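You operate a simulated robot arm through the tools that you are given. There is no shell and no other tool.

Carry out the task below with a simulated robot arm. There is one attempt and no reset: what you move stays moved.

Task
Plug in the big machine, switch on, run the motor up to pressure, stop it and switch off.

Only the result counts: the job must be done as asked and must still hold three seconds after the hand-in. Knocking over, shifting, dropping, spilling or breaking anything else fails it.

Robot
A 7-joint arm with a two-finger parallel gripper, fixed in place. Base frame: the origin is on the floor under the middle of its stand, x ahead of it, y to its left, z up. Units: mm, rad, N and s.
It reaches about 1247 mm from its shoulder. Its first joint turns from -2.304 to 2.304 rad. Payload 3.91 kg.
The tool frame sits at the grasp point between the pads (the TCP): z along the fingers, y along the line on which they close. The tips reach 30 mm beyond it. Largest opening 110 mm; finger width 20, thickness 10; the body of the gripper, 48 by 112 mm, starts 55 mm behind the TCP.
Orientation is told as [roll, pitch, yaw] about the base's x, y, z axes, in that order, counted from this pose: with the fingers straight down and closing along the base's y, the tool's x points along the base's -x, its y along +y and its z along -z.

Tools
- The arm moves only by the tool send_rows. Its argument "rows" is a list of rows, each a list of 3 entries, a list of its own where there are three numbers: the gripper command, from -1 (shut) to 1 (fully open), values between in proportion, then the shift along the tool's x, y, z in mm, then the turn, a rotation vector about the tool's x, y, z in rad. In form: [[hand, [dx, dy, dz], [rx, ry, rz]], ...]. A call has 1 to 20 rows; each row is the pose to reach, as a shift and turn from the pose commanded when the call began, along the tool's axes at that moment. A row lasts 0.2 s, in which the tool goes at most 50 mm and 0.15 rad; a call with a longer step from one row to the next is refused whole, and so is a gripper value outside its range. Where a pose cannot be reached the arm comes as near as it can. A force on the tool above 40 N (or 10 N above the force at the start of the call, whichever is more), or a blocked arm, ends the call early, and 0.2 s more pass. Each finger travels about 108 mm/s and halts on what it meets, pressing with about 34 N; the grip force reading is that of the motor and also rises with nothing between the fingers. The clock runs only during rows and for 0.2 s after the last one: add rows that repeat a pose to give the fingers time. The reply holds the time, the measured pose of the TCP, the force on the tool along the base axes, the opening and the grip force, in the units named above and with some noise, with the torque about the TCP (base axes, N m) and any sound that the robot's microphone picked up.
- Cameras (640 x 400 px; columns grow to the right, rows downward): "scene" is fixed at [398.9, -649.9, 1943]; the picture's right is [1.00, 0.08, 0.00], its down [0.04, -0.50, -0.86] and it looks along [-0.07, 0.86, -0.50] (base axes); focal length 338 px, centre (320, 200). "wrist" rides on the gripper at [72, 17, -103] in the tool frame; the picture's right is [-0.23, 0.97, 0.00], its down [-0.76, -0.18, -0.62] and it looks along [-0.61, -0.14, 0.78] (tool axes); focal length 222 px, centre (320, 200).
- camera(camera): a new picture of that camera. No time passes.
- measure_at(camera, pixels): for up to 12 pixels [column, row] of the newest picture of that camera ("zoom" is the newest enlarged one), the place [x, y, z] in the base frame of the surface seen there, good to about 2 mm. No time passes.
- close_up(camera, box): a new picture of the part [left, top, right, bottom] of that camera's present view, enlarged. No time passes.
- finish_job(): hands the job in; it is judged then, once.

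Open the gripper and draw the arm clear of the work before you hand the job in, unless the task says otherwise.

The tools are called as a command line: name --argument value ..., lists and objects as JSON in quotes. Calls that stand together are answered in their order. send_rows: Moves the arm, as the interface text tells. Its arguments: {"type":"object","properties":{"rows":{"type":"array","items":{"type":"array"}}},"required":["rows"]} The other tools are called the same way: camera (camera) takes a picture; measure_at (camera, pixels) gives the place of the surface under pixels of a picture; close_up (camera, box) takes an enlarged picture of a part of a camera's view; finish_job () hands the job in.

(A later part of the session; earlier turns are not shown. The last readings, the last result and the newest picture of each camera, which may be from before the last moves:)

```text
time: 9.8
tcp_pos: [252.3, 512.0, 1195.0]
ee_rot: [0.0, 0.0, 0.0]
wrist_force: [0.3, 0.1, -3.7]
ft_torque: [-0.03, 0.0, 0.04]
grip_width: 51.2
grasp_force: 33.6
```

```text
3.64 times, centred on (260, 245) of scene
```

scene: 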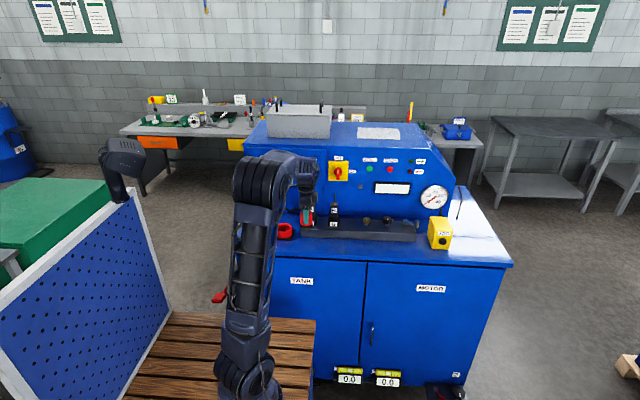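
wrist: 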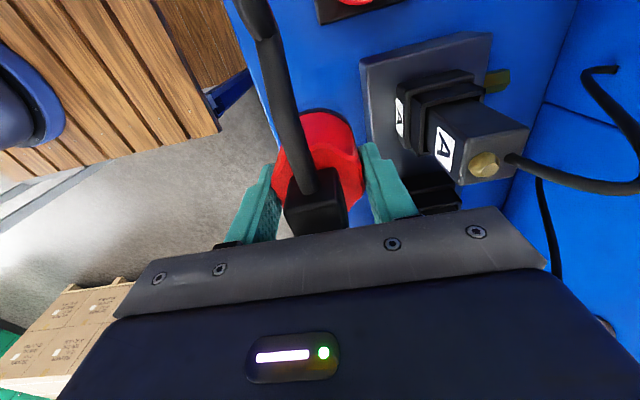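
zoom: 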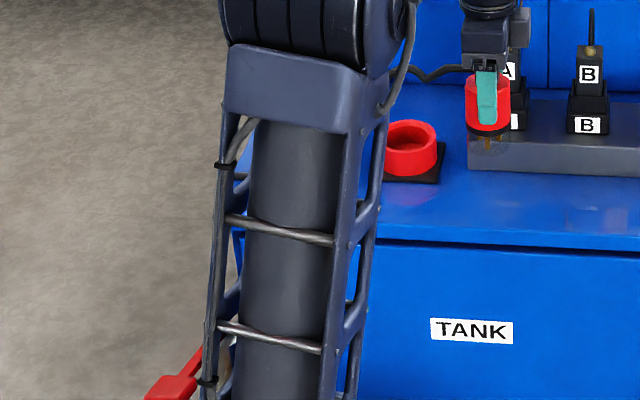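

The lead hangs from the plug with no noticeable cantilever torque, so it seems flexible. I carry the plug first toward -x, then +y to stand above the socket, and look again.

send_rows --rows '[[-0.5, [20, 0, 0], [0, 0, 0]], [-0.5, [45, 0, 0], [0, 0, 0]], [-0.5, [70, 5, 0], [0, 0, 0]], [-0.5, [90, 20, 0], [0, 0, 0]], [-0.5, [104, 38, 0], [0, 0, 0]], [-0.5, [108, 52, 0], [0, 0, 0]], [-0.5, [108, 57.5, 0], [0, 0, 0]], [-0.5, [108, 57.5, 0], [0, 0, 0]], [-0.5, [108, 57.5, 0], [0, 0, 0]]]'

camera --camera "wrist"

camera --camera "scene"

close_up --camera "scene" --box '[230, 180, 320, 260]'

```text
time: 11.8
tcp_pos: [144.6, 570.7, 1196.0]
ee_rot: [0.001, 0.0, 0.0]
wrist_force: [0.6, -0.3, -3.2]
ft_torque: [-0.02, -0.01, -0.02]
grip_width: 51.2
grasp_force: 34.3
```

```text
taken
```

wrist: 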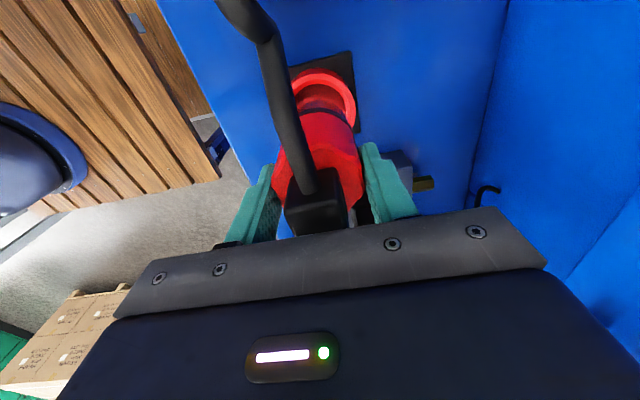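

```text
taken
```

scene: 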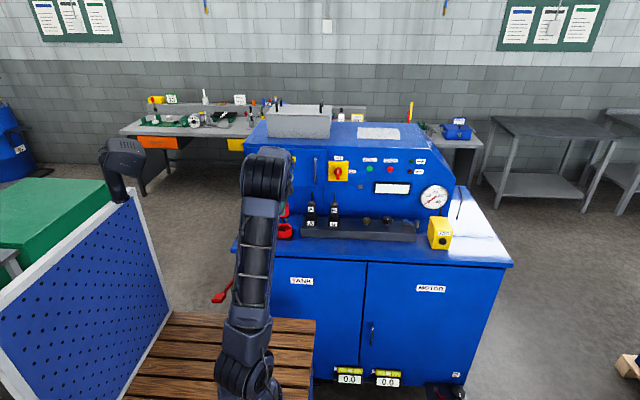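

```text
5.00 times, centred on (275, 220) of scene
```

zoom: 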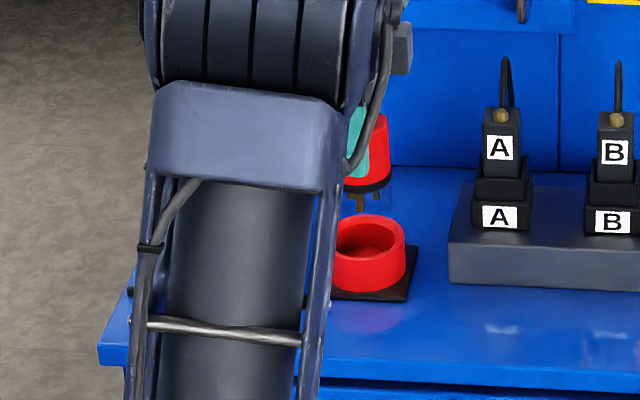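

In the scene zoom the plug collar (right edge 390) lines up with the ring (right edge 405) after allowing for perspective. I lower 26 mm to just above the rim and check the alignment in both views.

send_rows --rows '[[-0.5, [0, 0, 10], [0, 0, 0]], [-0.5, [0, 0, 20], [0, 0, 0]], [-0.5, [0, 0, 27], [0, 0, 0]], [-0.5, [0, 0, 27], [0, 0, 0]]]'

close_up --camera "wrist" --box '[240, 40, 400, 240]'

close_up --camera "scene" --box '[265, 200, 315, 250]'

```text
time: 12.8
tcp_pos: [143.9, 571.2, 1168.3]
ee_rot: [0.0, 0.0, 0.001]
wrist_force: [1.0, 0.3, -2.7]
ft_torque: [0.04, -0.04, -0.01]
grip_width: 51.3
grasp_force: 34.4
```

```text
2.00 times, centred on (320, 140) of wrist
```

zoom: 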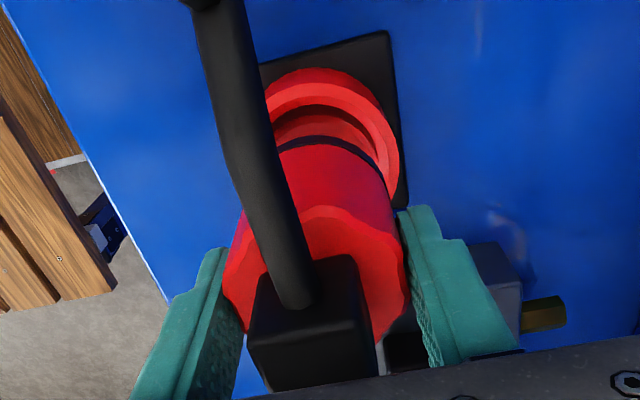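

```text
8.00 times, centred on (290, 225) of scene
```

zoom: 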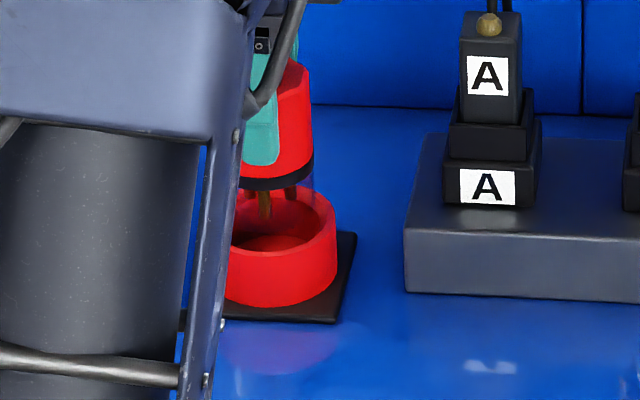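

Alignment looks good in both views. I lower slowly in 2-3 mm steps, watching the force as the shroud enters the ring.

send_rows --rows '[[-0.5, [0, 0, 3], [0, 0, 0]], [-0.5, [0, 0, 6], [0, 0, 0]], [-0.5, [0, 0, 8], [0, 0, 0]], [-0.5, [0, 0, 10], [0, 0, 0]], [-0.5, [0, 0, 12], [0, 0, 0]], [-0.5, [0, 0, 12], [0, 0, 0]]]'

close_up --camera "wrist" --box '[240, 40, 400, 240]'

close_up --camera "scene" --box '[270, 205, 310, 245]'

```text
time: 14.2
tcp_pos: [144.6, 571.2, 1156.6]
ee_rot: [0.001, 0.0, 0.001]
wrist_force: [-0.1, -0.1, -2.1]
ft_torque: [-0.01, 0.01, 0.0]
grip_width: 51.2
grasp_force: 33.8
```

```text
2.00 times, centred on (320, 140) of wrist
```

zoom: 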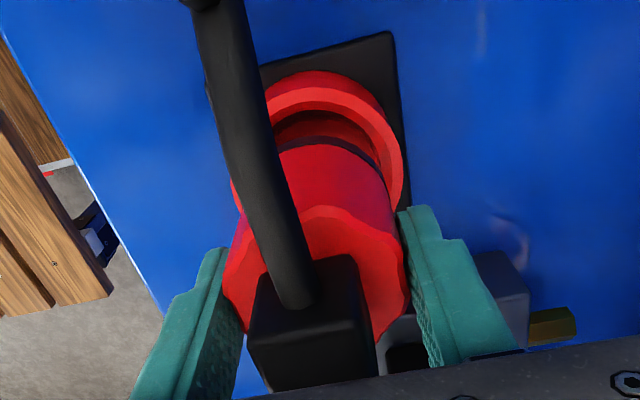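

```text
10.00 times, centred on (290, 225) of scene
```

zoom: 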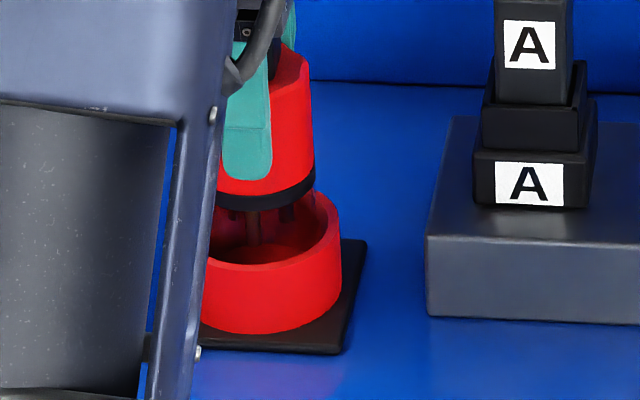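

No contact yet and the shroud has entered the ring. I continue down slowly.

send_rows --rows '[[-0.5, [0, 0, 3], [0, 0, 0]], [-0.5, [0, 0, 6], [0, 0, 0]], [-0.5, [0, 0, 9], [0, 0, 0]], [-0.5, [0, 0, 12], [0, 0, 0]], [-0.5, [0, 0, 15], [0, 0, 0]], [-0.5, [0, 0, 18], [0, 0, 0]], [-0.5, [0, 0, 18], [0, 0, 0]]]'

close_up --camera "scene" --box '[270, 205, 310, 245]'

close_up --camera "wrist" --box '[240, 40, 400, 240]'

```text
time: 15.8
tcp_pos: [144.2, 570.8, 1137.6]
ee_rot: [0.001, 0.001, -0.001]
wrist_force: [-0.8, 0.1, -2.7]
ft_torque: [0.01, 0.01, 0.02]
grip_width: 51.1
grasp_force: 34.1
```

```text
10.00 times, centred on (290, 225) of scene
```

zoom: 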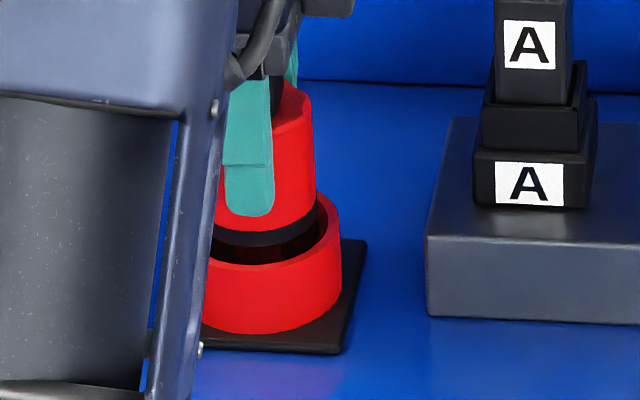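

```text
2.00 times, centred on (320, 140) of wrist
```

zoom: 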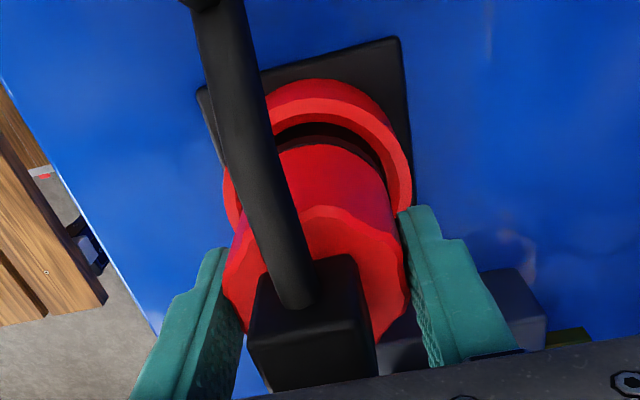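

Still no contact; the collar is now level with the rim. I keep going in 2 mm steps until it seats.

send_rows --rows '[[-0.5, [0, 0, 2], [0, 0, 0]], [-0.5, [0, 0, 4], [0, 0, 0]], [-0.5, [0, 0, 6], [0, 0, 0]], [-0.5, [0, 0, 8], [0, 0, 0]], [-0.5, [0, 0, 8], [0, 0, 0]]]'

close_up --camera "scene" --box '[270, 205, 310, 245]'

close_up --camera "scene" --box '[330, 145, 450, 215]'

```text
time: 17.0
tcp_pos: [144.2, 571.3, 1130.0]
ee_rot: [0.001, 0.001, -0.001]
wrist_force: [-1.3, -1.5, -1.6]
ft_torque: [-0.04, 0.04, -0.01]
grip_width: 51.5
grasp_force: 33.6
```

```text
10.00 times, centred on (290, 225) of scene
```

zoom: 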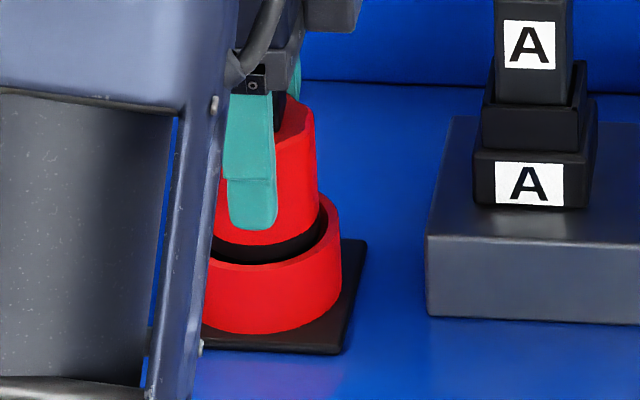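

```text
5.33 times, centred on (390, 180) of scene
```

zoom: 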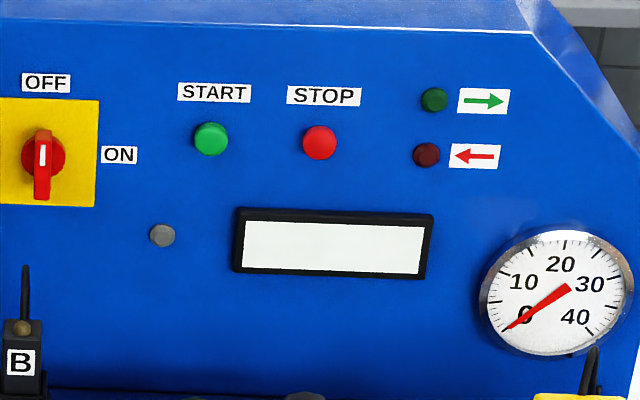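

Force is still only the plug's own weight. I go on in small steps, up to 10 mm more.

send_rows --rows '[[-0.5, [0, 0, 1.5], [0, 0, 0]], [-0.5, [0, 0, 3], [0, 0, 0]], [-0.5, [0, 0, 4.5], [0, 0, 0]], [-0.5, [0, 0, 6], [0, 0, 0]], [-0.5, [0, 0, 6], [0, 0, 0]]]'

close_up --camera "scene" --box '[270, 205, 310, 245]'

close_up --camera "wrist" --box '[240, 40, 400, 240]'

```text
time: 18.2
tcp_pos: [145.2, 570.4, 1124.4]
ee_rot: [0.002, 0.0, 0.0]
wrist_force: [1.4, 3.4, 25.0]
ft_torque: [-0.25, 0.16, -0.02]
grip_width: 51.8
grasp_force: 34.5
```

```text
10.00 times, centred on (290, 225) of scene
```

zoom: 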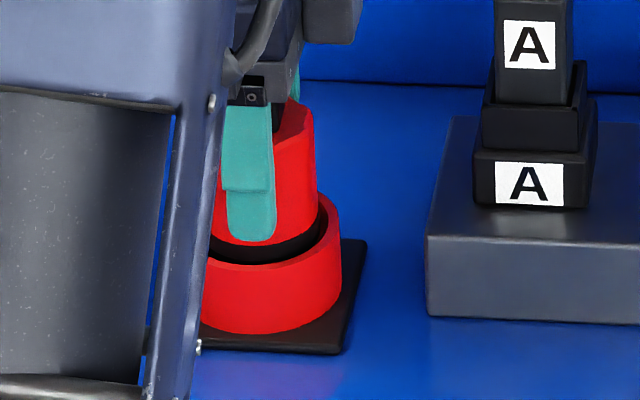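

```text
2.00 times, centred on (320, 140) of wrist
```

zoom: 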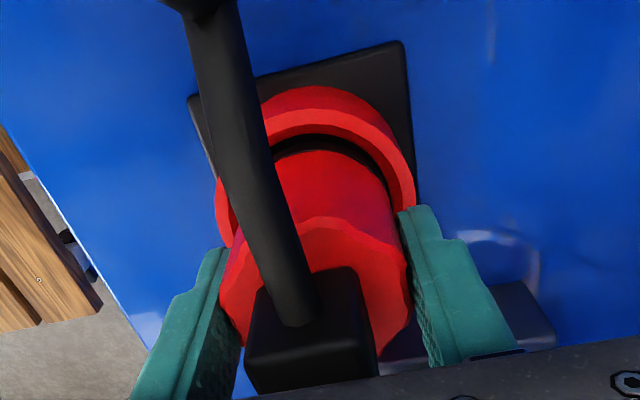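

The plug now bears on the socket floor (25 N upward, and the last picture shows the plug didn't sink further while the fingers slid). I open the fingers to release it and check it stays seated.

send_rows --rows '[[-0.1, [0, 0, 0], [0, 0, 0]], [0.1, [0, 0, 0], [0, 0, 0]], [0.3, [0, 0, 0], [0, 0, 0]], [0.3, [0, 0, 0], [0, 0, 0]], [0.3, [0, 0, 0], [0, 0, 0]]]'

close_up --camera "scene" --box '[270, 205, 310, 245]'

close_up --camera "wrist" --box '[240, 40, 400, 240]'

close_up --camera "scene" --box '[330, 145, 450, 215]'

```text
time: 19.4
tcp_pos: [143.8, 570.4, 1124.1]
ee_rot: [0.0, 0.0, 0.001]
wrist_force: [-0.1, 0.8, -0.2]
ft_torque: [0.02, -0.03, 0.02]
grip_width: 71.8
grasp_force: 0.0
```

```text
10.00 times, centred on (290, 225) of scene
```

zoom: 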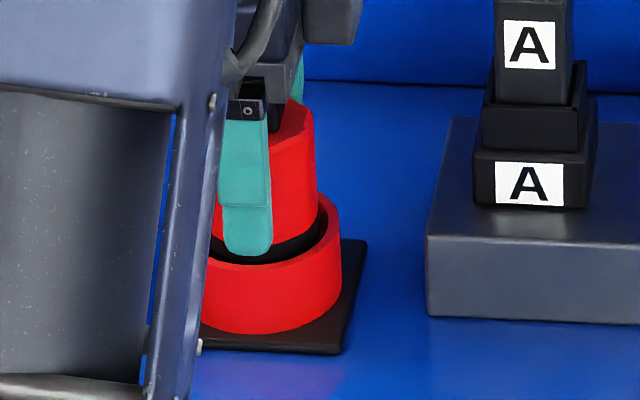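

```text
2.00 times, centred on (320, 140) of wrist
```

zoom: 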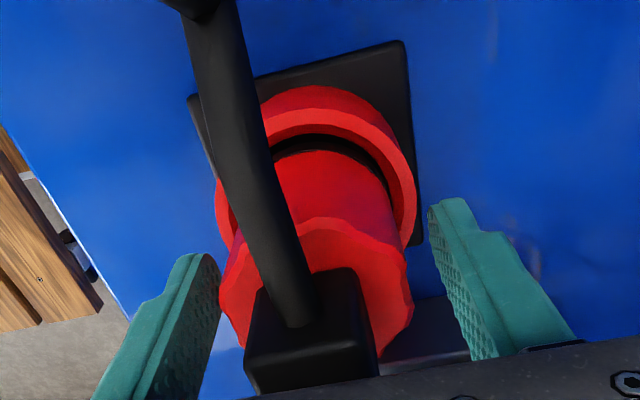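

```text
5.33 times, centred on (390, 180) of scene
```

zoom: 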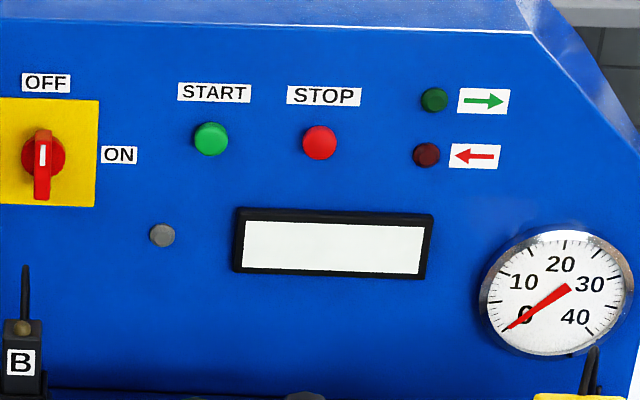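

The plug stays upright in the socket with the fingers open. I draw the hand straight up and look at the whole.

send_rows --rows '[[0.3, [0, 0, -10], [0, 0, 0]], [0.3, [0, 0, -30], [0, 0, 0]], [0.3, [0, 0, -60], [0, 0, 0]], [0.3, [0, 0, -100], [0, 0, 0]], [0.3, [0, 0, -140], [0, 0, 0]], [0.3, [0, 0, -180], [0, 0, 0]], [0.3, [0, 0, -180], [0, 0, 0]]]'

camera --camera "wrist"

close_up --camera "scene" --box '[250, 190, 330, 260]'

```text
time: 21.0
tcp_pos: [142.7, 571.7, 1304.3]
ee_rot: [-0.001, 0.0, 0.0]
wrist_force: [-0.3, 0.0, -0.1]
ft_torque: [0.03, -0.03, -0.02]
grip_width: 71.3
grasp_force: 0.0
```

```text
taken
```

wrist: 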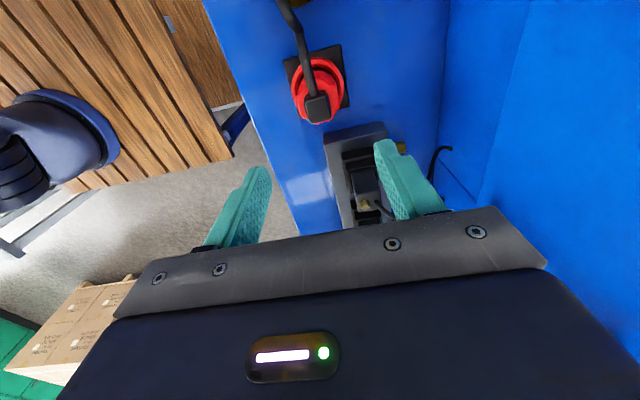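

```text
5.71 times, centred on (290, 225) of scene
```

zoom: 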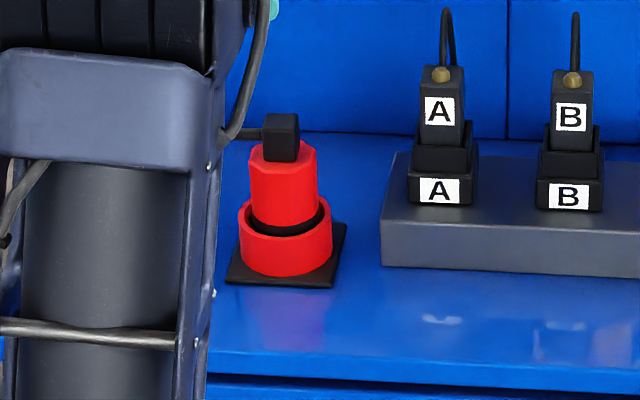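

The plug sits upright in the ring. I zoom in and measure its height to judge whether it is fully home.

close_up --camera "scene" --box '[276, 208, 298, 242]'

measure_at --camera "zoom" --pixels '[[330, 60], [325, 120], [325, 180], [325, 222], [280, 215], [370, 200], [325, 245], [325, 232], [262, 190], [385, 180], [330, 35], [325, 290]]'

close_up --camera "wrist" --box '[270, 0, 370, 140]'

```text
11.76 times, centred on (287, 225) of scene
```

zoom: 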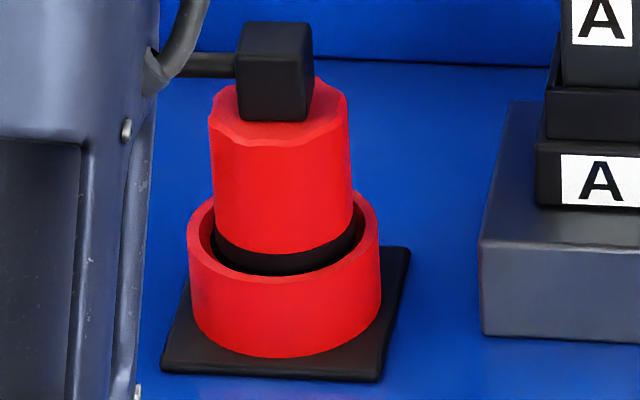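

```text
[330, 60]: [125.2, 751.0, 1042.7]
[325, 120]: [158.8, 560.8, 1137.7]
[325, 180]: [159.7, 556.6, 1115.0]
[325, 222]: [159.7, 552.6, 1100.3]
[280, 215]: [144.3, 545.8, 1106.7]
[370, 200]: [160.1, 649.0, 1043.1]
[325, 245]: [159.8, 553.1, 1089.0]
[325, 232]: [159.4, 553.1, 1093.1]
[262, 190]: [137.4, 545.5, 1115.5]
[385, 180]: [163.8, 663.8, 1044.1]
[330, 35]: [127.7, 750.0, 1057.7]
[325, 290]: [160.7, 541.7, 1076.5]
```

```text
2.86 times, centred on (320, 70) of wrist
```

zoom: 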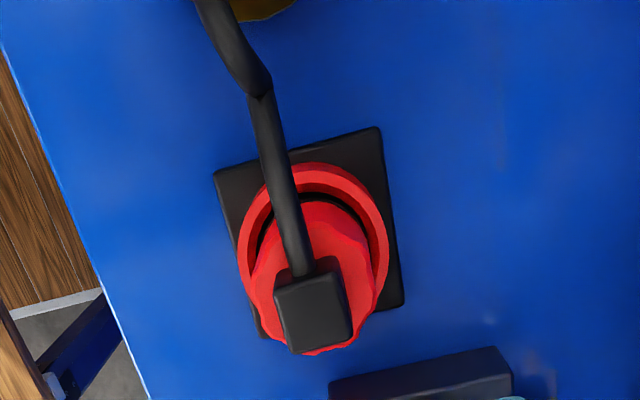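

The plug is home (collar well inside the ring). Next is the main switch at about [371,712,1294] on the panel (y≈750). I back off to free space and turn the hand to point toward the panel (+y).

send_rows --rows '[[0.3, [-35, -20, -18], [0, 0, 0]], [0.3, [-70, -40, -36], [0, 0, 0]], [0.3, [-105, -60, -54], [0, 0, 0]], [0.3, [-140, -80, -72], [0, 0, 0]], [0.3, [-170, -100, -90], [0, 0, 0]], [0.3, [-190, -115, -96], [0, 0, 0]], [0.3, [-190, -115, -96], [0, 0, 0]]]'

close_up --camera "scene" --box '[322, 150, 372, 205]'

measure_at --camera "zoom" --pixels '[[210, 160], [210, 120], [210, 200], [180, 160], [240, 160], [130, 160], [290, 160], [210, 95], [280, 230], [400, 300], [330, 170], [150, 390]]'

```text
time: 22.6
tcp_pos: [336.6, 454.8, 1399.7]
ee_rot: [0.001, 0.0, 0.0]
wrist_force: [0.2, 0.3, 0.5]
ft_torque: [-0.04, -0.03, -0.02]
grip_width: 71.6
grasp_force: 0.0
```

```text
7.27 times, centred on (347, 178) of scene
```

zoom: 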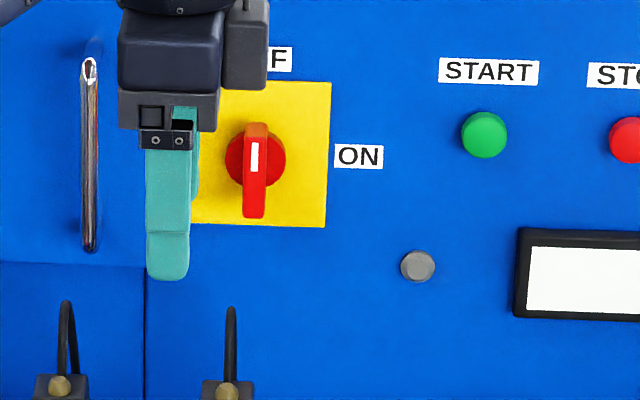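

```text
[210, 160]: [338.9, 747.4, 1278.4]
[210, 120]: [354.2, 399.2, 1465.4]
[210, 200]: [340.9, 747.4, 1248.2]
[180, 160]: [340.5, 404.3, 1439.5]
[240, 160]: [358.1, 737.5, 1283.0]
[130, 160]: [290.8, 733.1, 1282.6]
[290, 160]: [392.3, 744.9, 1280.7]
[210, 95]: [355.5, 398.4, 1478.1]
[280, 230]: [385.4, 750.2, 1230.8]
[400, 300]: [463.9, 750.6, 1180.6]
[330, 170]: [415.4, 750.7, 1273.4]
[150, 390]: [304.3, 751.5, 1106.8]
```

I measure the switch handle itself: its bar spans (243-266, 125-218) in this zoom.

measure_at --camera "zoom" --pixels '[[255, 128], [255, 140], [255, 170], [255, 200], [255, 215], [246, 160], [263, 160], [246, 190], [263, 190], [272, 155], [282, 155], [235, 155]]'

measure_at --camera "zoom" --pixels '[[255, 220], [255, 226], [231, 155], [285, 160], [255, 122], [484, 135], [484, 115], [484, 153], [463, 135], [506, 135], [417, 265], [625, 140]]'

close_up --camera "scene" --box '[332, 160, 346, 185]'

```text
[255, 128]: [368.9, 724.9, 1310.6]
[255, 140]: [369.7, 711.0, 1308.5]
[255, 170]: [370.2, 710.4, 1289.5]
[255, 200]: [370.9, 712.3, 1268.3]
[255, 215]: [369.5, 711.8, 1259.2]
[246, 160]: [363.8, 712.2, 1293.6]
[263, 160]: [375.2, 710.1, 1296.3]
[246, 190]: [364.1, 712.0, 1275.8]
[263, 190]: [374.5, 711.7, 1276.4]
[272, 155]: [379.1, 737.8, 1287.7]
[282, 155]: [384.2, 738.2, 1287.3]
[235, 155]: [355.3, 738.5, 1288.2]
```

```text
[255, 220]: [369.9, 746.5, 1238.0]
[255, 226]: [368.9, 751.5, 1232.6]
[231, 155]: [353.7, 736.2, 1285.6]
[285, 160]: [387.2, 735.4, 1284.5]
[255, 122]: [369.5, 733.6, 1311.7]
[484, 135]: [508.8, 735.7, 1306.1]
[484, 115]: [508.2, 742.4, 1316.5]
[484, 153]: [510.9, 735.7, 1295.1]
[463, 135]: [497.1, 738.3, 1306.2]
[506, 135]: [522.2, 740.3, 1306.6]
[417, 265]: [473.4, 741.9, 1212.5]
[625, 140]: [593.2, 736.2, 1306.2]
```

```text
16.00 times, centred on (339, 172) of scene
```

zoom: 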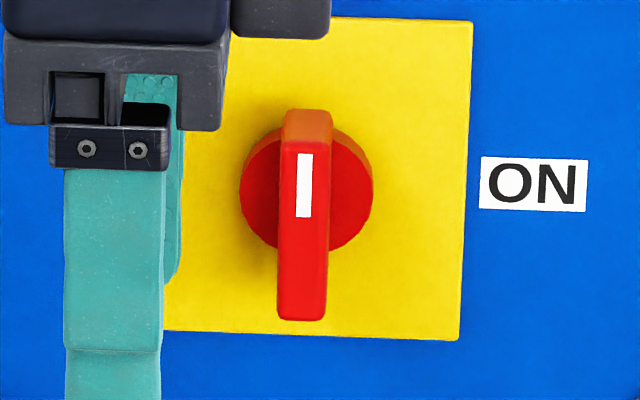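

The handle bar is centred at about [369.7, 711 (front), 1284], 13 mm wide, pointing up at OFF. I now rotate the hand in place so its fingers point to the panel and close along x, in small turns.

send_rows --rows '[[0.0, [0, 0, 0], [-0.0806, 0.0806, 0.0806]], [0.0, [0, 0, 0], [-0.1612, 0.1612, 0.1612]], [0.0, [0, 0, 0], [-0.2418, 0.2418, 0.2418]], [0.0, [0, 0, 0], [-0.3224, 0.3224, 0.3224]], [0.0, [0, 0, 0], [-0.403, 0.403, 0.403]], [0.0, [0, 0, 0], [-0.4836, 0.4836, 0.4836]], [0.0, [0, 0, 0], [-0.5642, 0.5642, 0.5642]], [0.0, [0, 0, 0], [-0.6448, 0.6448, 0.6448]], [0.0, [0, 0, 0], [-0.6448, 0.6448, 0.6448]]]'

camera --camera "scene"

camera --camera "wrist"

```text
time: 24.6
tcp_pos: [335.3, 455.6, 1400.1]
ee_rot: [0.489, 0.786, -0.489]
wrist_force: [0.3, 0.0, 0.2]
ft_torque: [-0.02, 0.01, -0.02]
grip_width: 55.2
grasp_force: 0.1
```

```text
taken
```

scene: 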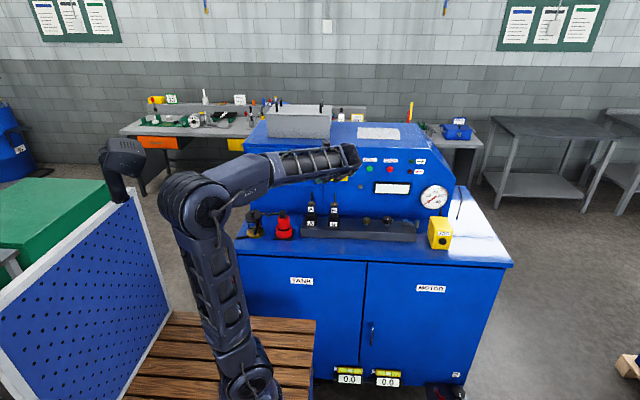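

```text
taken
```

wrist: 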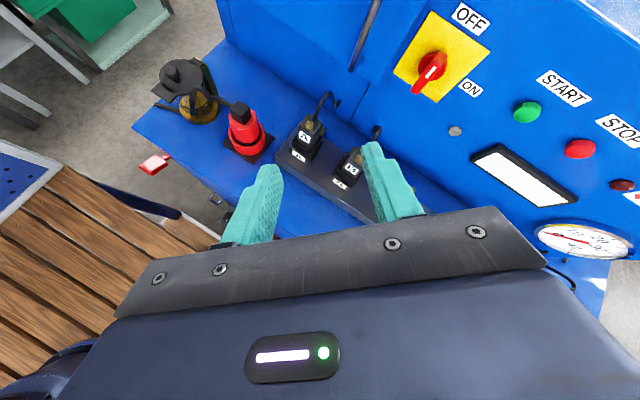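

Half way and all clear; the wrist camera now sees the whole panel. I finish the turn.

send_rows --rows '[[0.0, [0, 0, 0], [-0.0806, 0.0806, 0.0806]], [0.0, [0, 0, 0], [-0.1612, 0.1612, 0.1612]], [0.0, [0, 0, 0], [-0.2418, 0.2418, 0.2418]], [0.0, [0, 0, 0], [-0.3224, 0.3224, 0.3224]], [0.0, [0, 0, 0], [-0.403, 0.403, 0.403]], [0.0, [0, 0, 0], [-0.4836, 0.4836, 0.4836]], [0.0, [0, 0, 0], [-0.5644, 0.5644, 0.5644]], [0.0, [0, 0, 0], [-0.5644, 0.5644, 0.5644]]]'

camera --camera "scene"

camera --camera "wrist"

```text
time: 26.4
tcp_pos: [334.9, 455.0, 1400.2]
ee_rot: [-1.89, 1.571, 2.821]
wrist_force: [0.3, 0.1, -0.5]
ft_torque: [-0.02, 0.01, -0.03]
grip_width: 54.9
grasp_force: 0.1
```

```text
taken
```

scene: 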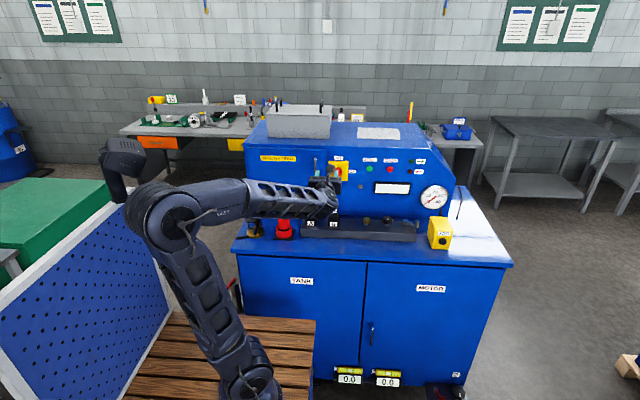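

```text
taken
```

wrist: 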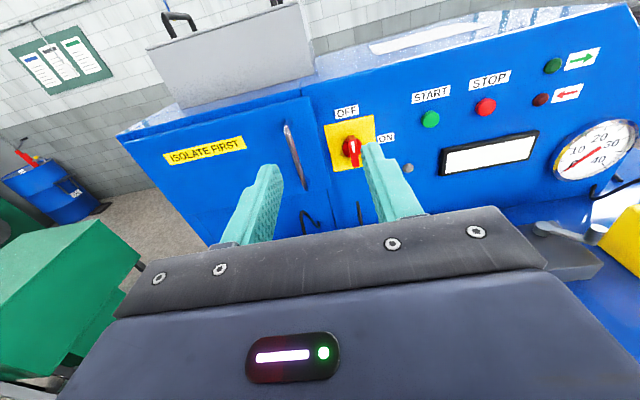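

The hand now points at the panel. The elbow has swung out to the left near the pegboard in the picture, so I check how far it really is from it.

measure_at --camera "scene" --pixels '[[165, 215], [140, 215], [145, 240], [100, 240], [150, 275], [130, 200], [122, 150], [110, 170], [120, 190], [165, 290], [190, 250], [20, 290]]'

close_up --camera "scene" --box '[80, 120, 340, 320]'

```text
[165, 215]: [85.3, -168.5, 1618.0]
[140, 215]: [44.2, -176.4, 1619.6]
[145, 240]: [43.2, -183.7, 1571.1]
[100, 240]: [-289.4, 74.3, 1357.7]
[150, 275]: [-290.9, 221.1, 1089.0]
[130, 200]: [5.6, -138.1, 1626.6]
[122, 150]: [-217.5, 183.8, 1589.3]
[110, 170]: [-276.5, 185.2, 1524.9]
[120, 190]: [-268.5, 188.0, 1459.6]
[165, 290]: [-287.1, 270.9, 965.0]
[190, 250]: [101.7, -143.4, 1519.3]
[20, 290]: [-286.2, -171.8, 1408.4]
```

```text
2.00 times, centred on (210, 220) of scene
```

zoom: 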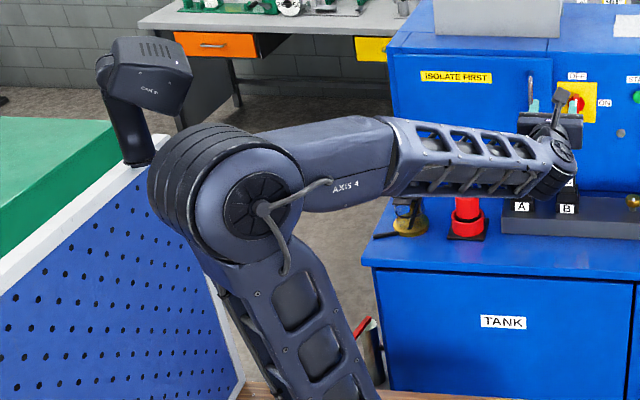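

The elbow (about [44,-170,1600]) is well clear of the pegboard plane (x≈-289). I lower to the handle's height and advance to y≈640 in front of the switch.

send_rows --rows '[[0.0, [-40, 12, 0], [0, 0, 0]], [0.0, [-80, 24, 10], [0, 0, 0]], [0.0, [-110, 34, 30], [0, 0, 0]], [0.0, [-116.5, 35, 65], [0, 0, 0]], [0.0, [-116.5, 35, 105], [0, 0, 0]], [0.0, [-116.5, 35, 145], [0, 0, 0]], [0.0, [-116.5, 35, 185], [0, 0, 0]], [0.0, [-116.5, 35, 185], [0, 0, 0]]]'

camera --camera "wrist"

camera --camera "scene"

close_up --camera "scene" --box '[310, 145, 380, 215]'

```text
time: 28.2
tcp_pos: [371.0, 640.5, 1286.0]
ee_rot: [2.288, 1.572, 0.716]
wrist_force: [-0.7, 1.0, 0.3]
ft_torque: [0.01, -0.04, 0.0]
grip_width: 55.1
grasp_force: 0.0
```

```text
taken
```

wrist: 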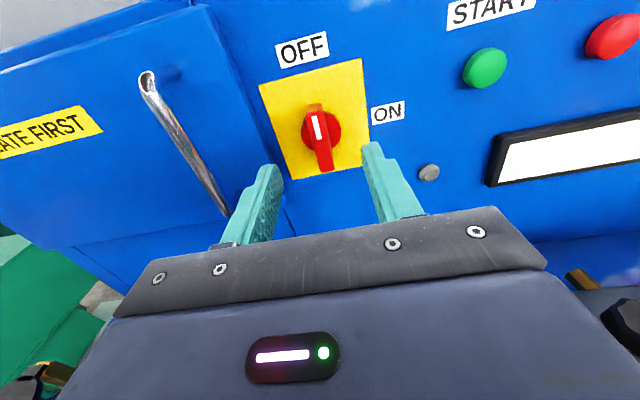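

```text
taken
```

scene: 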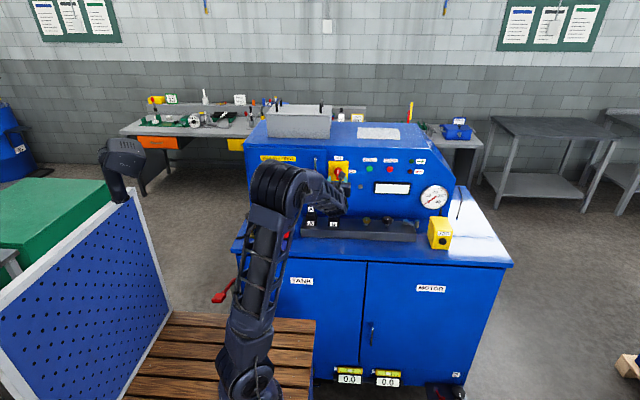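

```text
5.71 times, centred on (345, 180) of scene
```

zoom: 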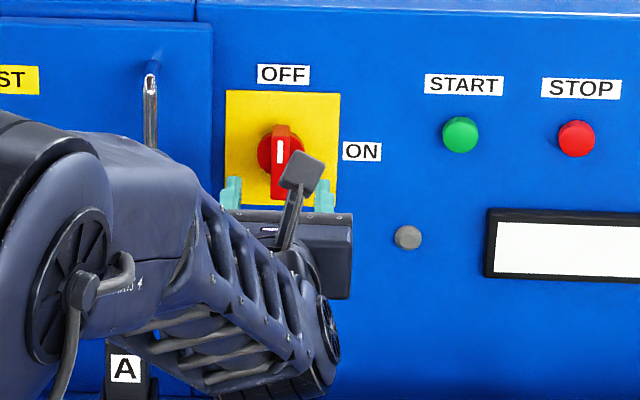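

The fingers straddle the handle's column. I measure the handle from the wrist view and check how near the wrist's underside is to connectors A and B.

measure_at --camera "wrist" --pixels '[[317, 110], [318, 125], [322, 145], [326, 165], [314, 130], [323, 128], [306, 140], [338, 135], [485, 68], [612, 37], [427, 172], [267, 190]]'

measure_at --camera "zoom" --pixels '[[325, 335], [325, 380], [300, 390], [270, 396], [220, 370], [150, 345], [340, 300], [232, 190], [325, 195], [300, 170], [125, 365], [115, 345]]'

```text
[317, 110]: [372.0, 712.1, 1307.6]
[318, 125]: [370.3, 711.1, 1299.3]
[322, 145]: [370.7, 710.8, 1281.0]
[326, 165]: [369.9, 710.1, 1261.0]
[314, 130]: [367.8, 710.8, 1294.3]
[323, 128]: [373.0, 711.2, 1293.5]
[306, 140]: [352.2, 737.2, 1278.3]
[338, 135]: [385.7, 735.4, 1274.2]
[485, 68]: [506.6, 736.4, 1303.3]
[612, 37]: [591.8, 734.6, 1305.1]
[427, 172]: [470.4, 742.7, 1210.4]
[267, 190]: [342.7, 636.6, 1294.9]
```

```text
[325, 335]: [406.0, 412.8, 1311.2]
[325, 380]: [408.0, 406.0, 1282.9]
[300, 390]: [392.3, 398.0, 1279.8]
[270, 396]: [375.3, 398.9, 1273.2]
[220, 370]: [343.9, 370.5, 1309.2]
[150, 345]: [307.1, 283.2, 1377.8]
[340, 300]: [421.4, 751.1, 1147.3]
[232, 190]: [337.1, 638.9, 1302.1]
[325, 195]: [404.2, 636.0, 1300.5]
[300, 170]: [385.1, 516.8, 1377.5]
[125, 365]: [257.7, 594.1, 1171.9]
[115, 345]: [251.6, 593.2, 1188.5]
```

Handle centre ≈ [370.5, 711, 1284], and the wrist is well above the connectors. I advance to TCP y≈702 (tips ~4 mm short of the disc) and close on the handle.

send_rows --rows '[[0.0, [-1.5, -0.5, 20], [0, 0, 0]], [0.0, [-1.5, -0.5, 40], [0, 0, 0]], [0.0, [-1.5, -0.5, 53], [0, 0, 0]], [0.0, [-1.5, -0.5, 61], [0, 0, 0]], [0.0, [-1.5, -0.5, 61], [0, 0, 0]]]'

close_up --camera "wrist" --box '[220, 40, 440, 240]'

```text
time: 29.4
tcp_pos: [369.9, 700.6, 1283.6]
ee_rot: [-2.571, 1.572, 2.138]
wrist_force: [-0.2, -0.3, -0.5]
ft_torque: [-0.01, -0.01, -0.01]
grip_width: 55.1
grasp_force: 0.0
```

```text
2.00 times, centred on (330, 140) of wrist
```

zoom: 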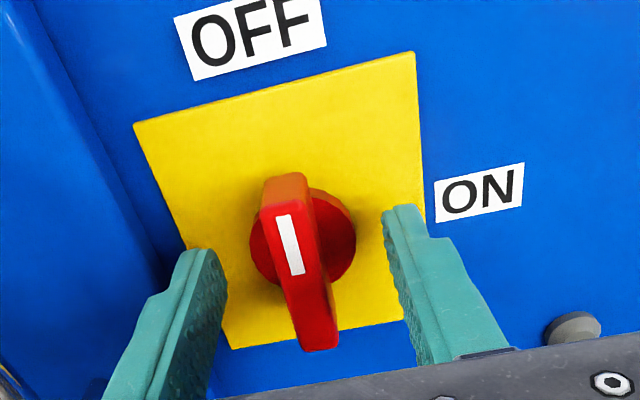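

The handle lies between the fingers. I close on it.

send_rows --rows '[[-0.4, [0, 0, 0], [0, 0, 0]], [-0.8, [0, 0, 0], [0, 0, 0]], [-1, [0, 0, 0], [0, 0, 0]], [-1, [0, 0, 0], [0, 0, 0]]]'

close_up --camera "wrist" --box '[220, 40, 440, 240]'

```text
time: 30.4
tcp_pos: [369.5, 700.4, 1282.6]
ee_rot: [-2.762, 1.572, 1.95]
wrist_force: [1.5, 1.8, 0.4]
ft_torque: [-0.07, -0.05, 0.03]
grip_width: 13.6
grasp_force: 45.2
```

```text
2.00 times, centred on (330, 140) of wrist
```

zoom: 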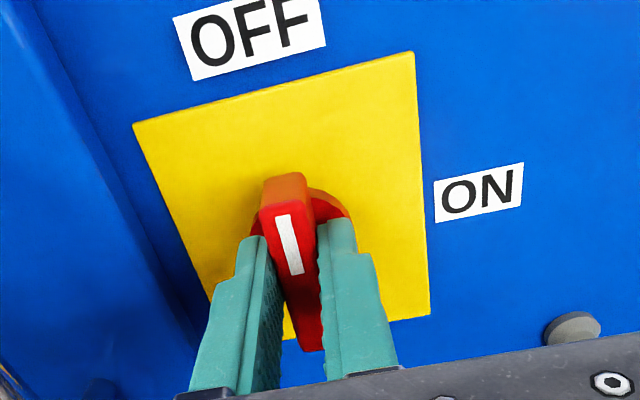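

The grip holds the handle at 13.6 mm. I start turning clockwise (positive about the tool z, which points into the panel), first about 0.5 rad.

send_rows --rows '[[-1, [0, 0, 0], [0, 0, 0.1]], [-1, [0, 0, 0], [0, 0, 0.2]], [-1, [0, 0, 0], [0, 0, 0.3]], [-1, [0, 0, 0], [0, 0, 0.4]], [-1, [0, 0, 0], [0, 0, 0.5]], [-1, [0, 0, 0], [0, 0, 0.5]]]'

close_up --camera "wrist" --box '[220, 40, 440, 240]'

camera --camera "scene"

```text
time: 31.8
tcp_pos: [373.0, 701.7, 1283.3]
ee_rot: [-1.572, 1.069, 3.137]
wrist_force: [25.0, 12.7, 12.8]
ft_torque: [-0.15, -0.04, -0.02]
grip_width: 14.0
grasp_force: 45.0
```

```text
2.00 times, centred on (330, 140) of wrist
```

zoom: 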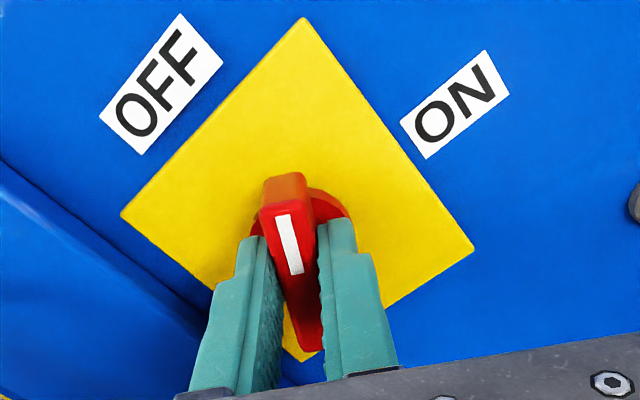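

```text
taken
```

scene: 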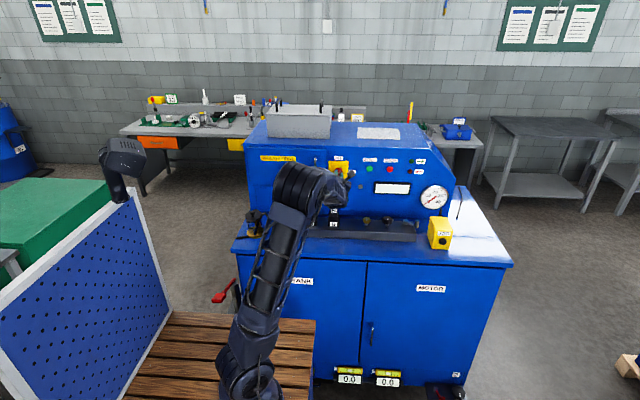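

The handle turned with the hand (mark now halfway), but a side load of ~25 N has built up. I relieve it by shifting the commanded pose to where the handle has drawn the hand, then read the force.

send_rows --rows '[[-1, [1, 1.2, 0.7], [0, 0, 0]], [-1, [2, 2.3, 1.3], [0, 0, 0]], [-1, [2, 2.3, 1.3], [0, 0, 0]]]'

```text
time: 32.6
tcp_pos: [372.0, 701.6, 1282.8]
ee_rot: [-1.57, 1.069, -3.138]
wrist_force: [5.9, -14.8, -0.7]
ft_torque: [0.93, 0.01, -0.66]
grip_width: 14.0
grasp_force: 44.8
```

The side load is nearly gone, but the tips now press toward the disc a little (-15 N in y). I back 0.9 mm out and continue the turn another 0.5 rad.

send_rows --rows '[[-1, [0, 0, -0.9], [0, 0, 0]], [-1, [0, 0, -0.9], [0, 0, 0.1]], [-1, [0, 0, -0.9], [0, 0, 0.2]], [-1, [0, 0, -0.9], [0, 0, 0.3]], [-1, [0, 0, -0.9], [0, 0, 0.4]], [-1, [0, 0, -0.9], [0, 0, 0.5]], [-1, [0, 0, -0.9], [0, 0, 0.5]]]'

close_up --camera "wrist" --box '[220, 40, 440, 240]'

```text
time: 34.2
tcp_pos: [374.2, 700.9, 1282.0]
ee_rot: [-1.57, 0.568, 3.142]
wrist_force: [9.1, -10.3, -20.4]
ft_torque: [0.29, -0.07, -0.72]
grip_width: 14.1
grasp_force: 44.9
```

```text
2.00 times, centred on (330, 140) of wrist
```

zoom: 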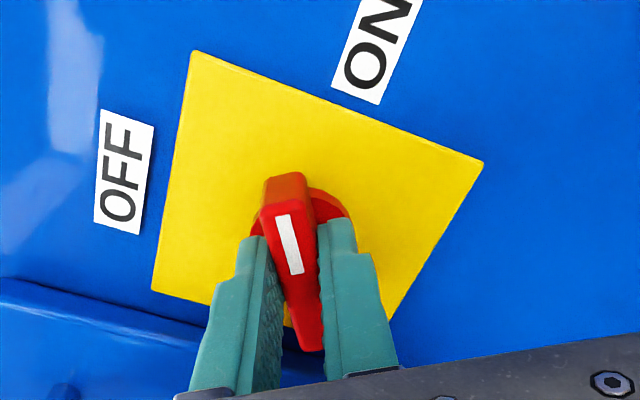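

The handle has followed to ~57°; the load pattern (+x, -z) indicates the pivot lies a few mm below my TCP. I relieve it with a 3 mm shift along the tool's y and 0.7 mm out, and re-read.

send_rows --rows '[[-1, [0, 1.5, -0.4], [0, 0, 0]], [-1, [0, 3, -0.7], [0, 0, 0]], [-1, [0, 3, -0.7], [0, 0, 0]]]'

```text
time: 35.0
tcp_pos: [372.4, 701.4, 1281.0]
ee_rot: [-1.572, 0.569, 3.141]
wrist_force: [6.1, 9.3, -3.6]
ft_torque: [-0.76, -0.02, 0.6]
grip_width: 14.2
grasp_force: 44.8
```

Loads are down to a few newtons. I continue the remaining turn in two parts, drifting the pose along the pivot's arc.

send_rows --rows '[[-1, [-0.1, 0.7, 0], [0, 0, 0.1]], [-1, [-0.3, 1.4, 0], [0, 0, 0.2]], [-1, [-0.4, 2.1, 0], [0, 0, 0.3]], [-1, [-0.4, 2.1, 0], [0, 0, 0.3]]]'

close_up --camera "wrist" --box '[220, 40, 440, 240]'

```text
time: 36.0
tcp_pos: [374.0, 701.4, 1280.2]
ee_rot: [-1.574, 0.269, 3.14]
wrist_force: [1.6, 19.6, 26.2]
ft_torque: [-0.29, 0.09, 0.92]
grip_width: 13.8
grasp_force: 45.2
```

```text
2.00 times, centred on (330, 140) of wrist
```

zoom: 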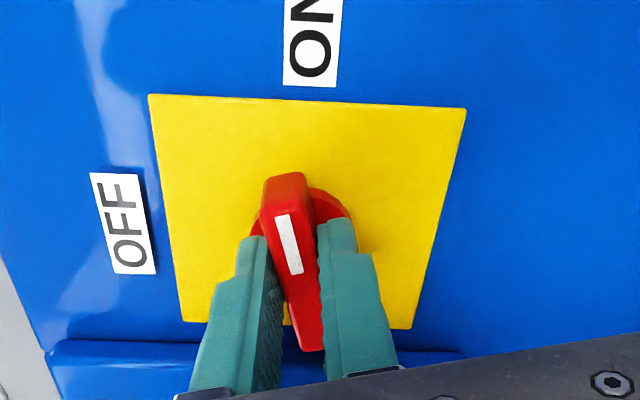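

Now the load is upward (+26 N z), so I lowered slightly too much; I ease up 1.5 mm and finish the last 0.27 rad.

send_rows --rows '[[-1, [0.4, -1.4, 0.4], [0, 0, 0]], [-1, [0.4, -1.4, 0.4], [0, 0, 0.09]], [-1, [0.4, -1.4, 0.4], [0, 0, 0.18]], [-1, [0.4, -1.4, 0.4], [0, 0, 0.27]], [-1, [0.4, -1.4, 0.4], [0, 0, 0.27]]]'

close_up --camera "wrist" --box '[220, 40, 440, 240]'

camera --camera "scene"

close_up --camera "scene" --box '[330, 145, 450, 215]'

```text
time: 37.2
tcp_pos: [373.4, 702.5, 1279.9]
ee_rot: [-1.571, -0.002, -3.142]
wrist_force: [-12.0, 11.5, 11.9]
ft_torque: [0.39, 0.04, 0.43]
grip_width: 13.9
grasp_force: 45.3
```

```text
2.00 times, centred on (330, 140) of wrist
```

zoom: 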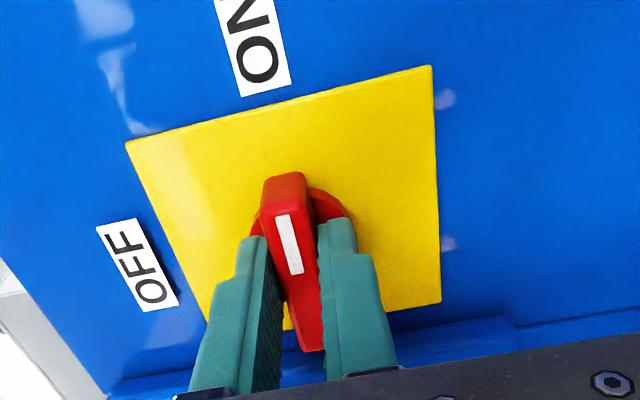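

```text
taken
```

scene: 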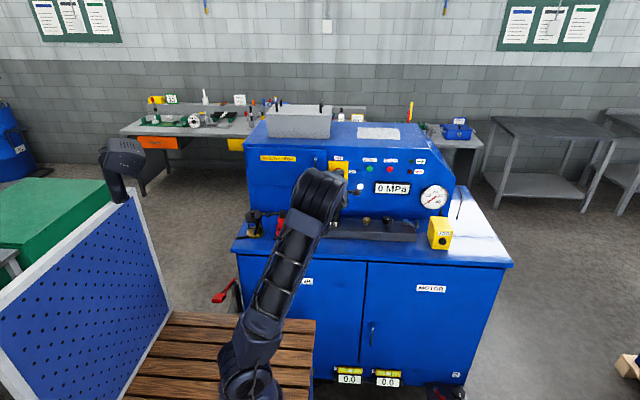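

```text
5.33 times, centred on (390, 180) of scene
```

zoom: 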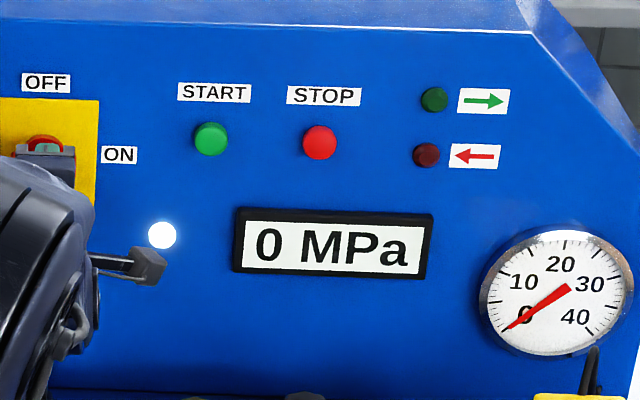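

Power is on: the lamp at (362,189) is lit and the display reads "0 MPa". I open the fingers and back straight away from the handle.

send_rows --rows '[[-0.6, [0, 0, 0], [0, 0, 0]], [-0.2, [0, 0, 0], [0, 0, 0]], [-0.1, [0, 0, 0], [0, 0, 0]], [-0.1, [0, 0, -20], [0, 0, 0]], [-0.1, [0, 0, -50], [0, 0, 0]], [-0.1, [0, 0, -80], [0, 0, 0]], [-0.1, [0, 0, -80], [0, 0, 0]]]'

camera --camera "wrist"

camera --camera "scene"

close_up --camera "scene" --box '[320, 145, 440, 215]'

```text
time: 38.8
tcp_pos: [374.4, 620.9, 1280.4]
ee_rot: [-1.571, 0.001, 3.142]
wrist_force: [-0.6, 0.1, 0.5]
ft_torque: [-0.03, 0.01, 0.03]
grip_width: 49.4
grasp_force: 0.1
```

```text
taken
```

wrist: 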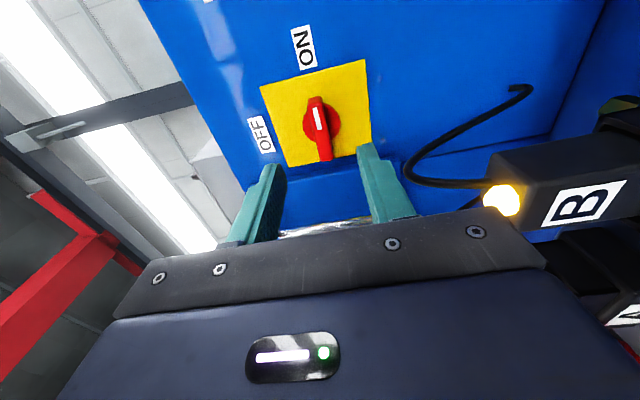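

```text
taken
```

scene: 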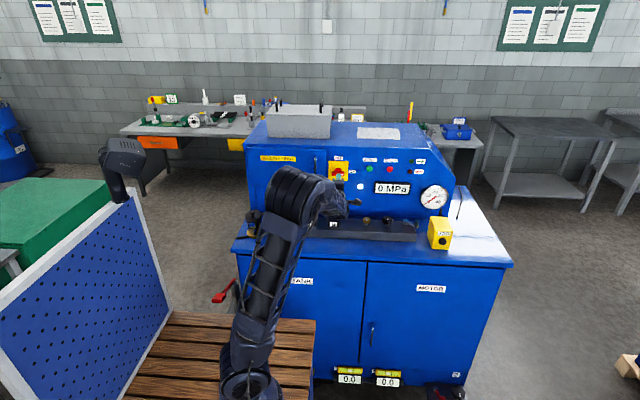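

```text
5.33 times, centred on (380, 180) of scene
```

zoom: 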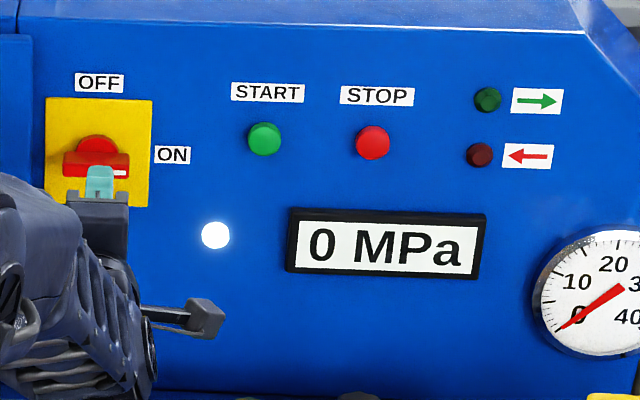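

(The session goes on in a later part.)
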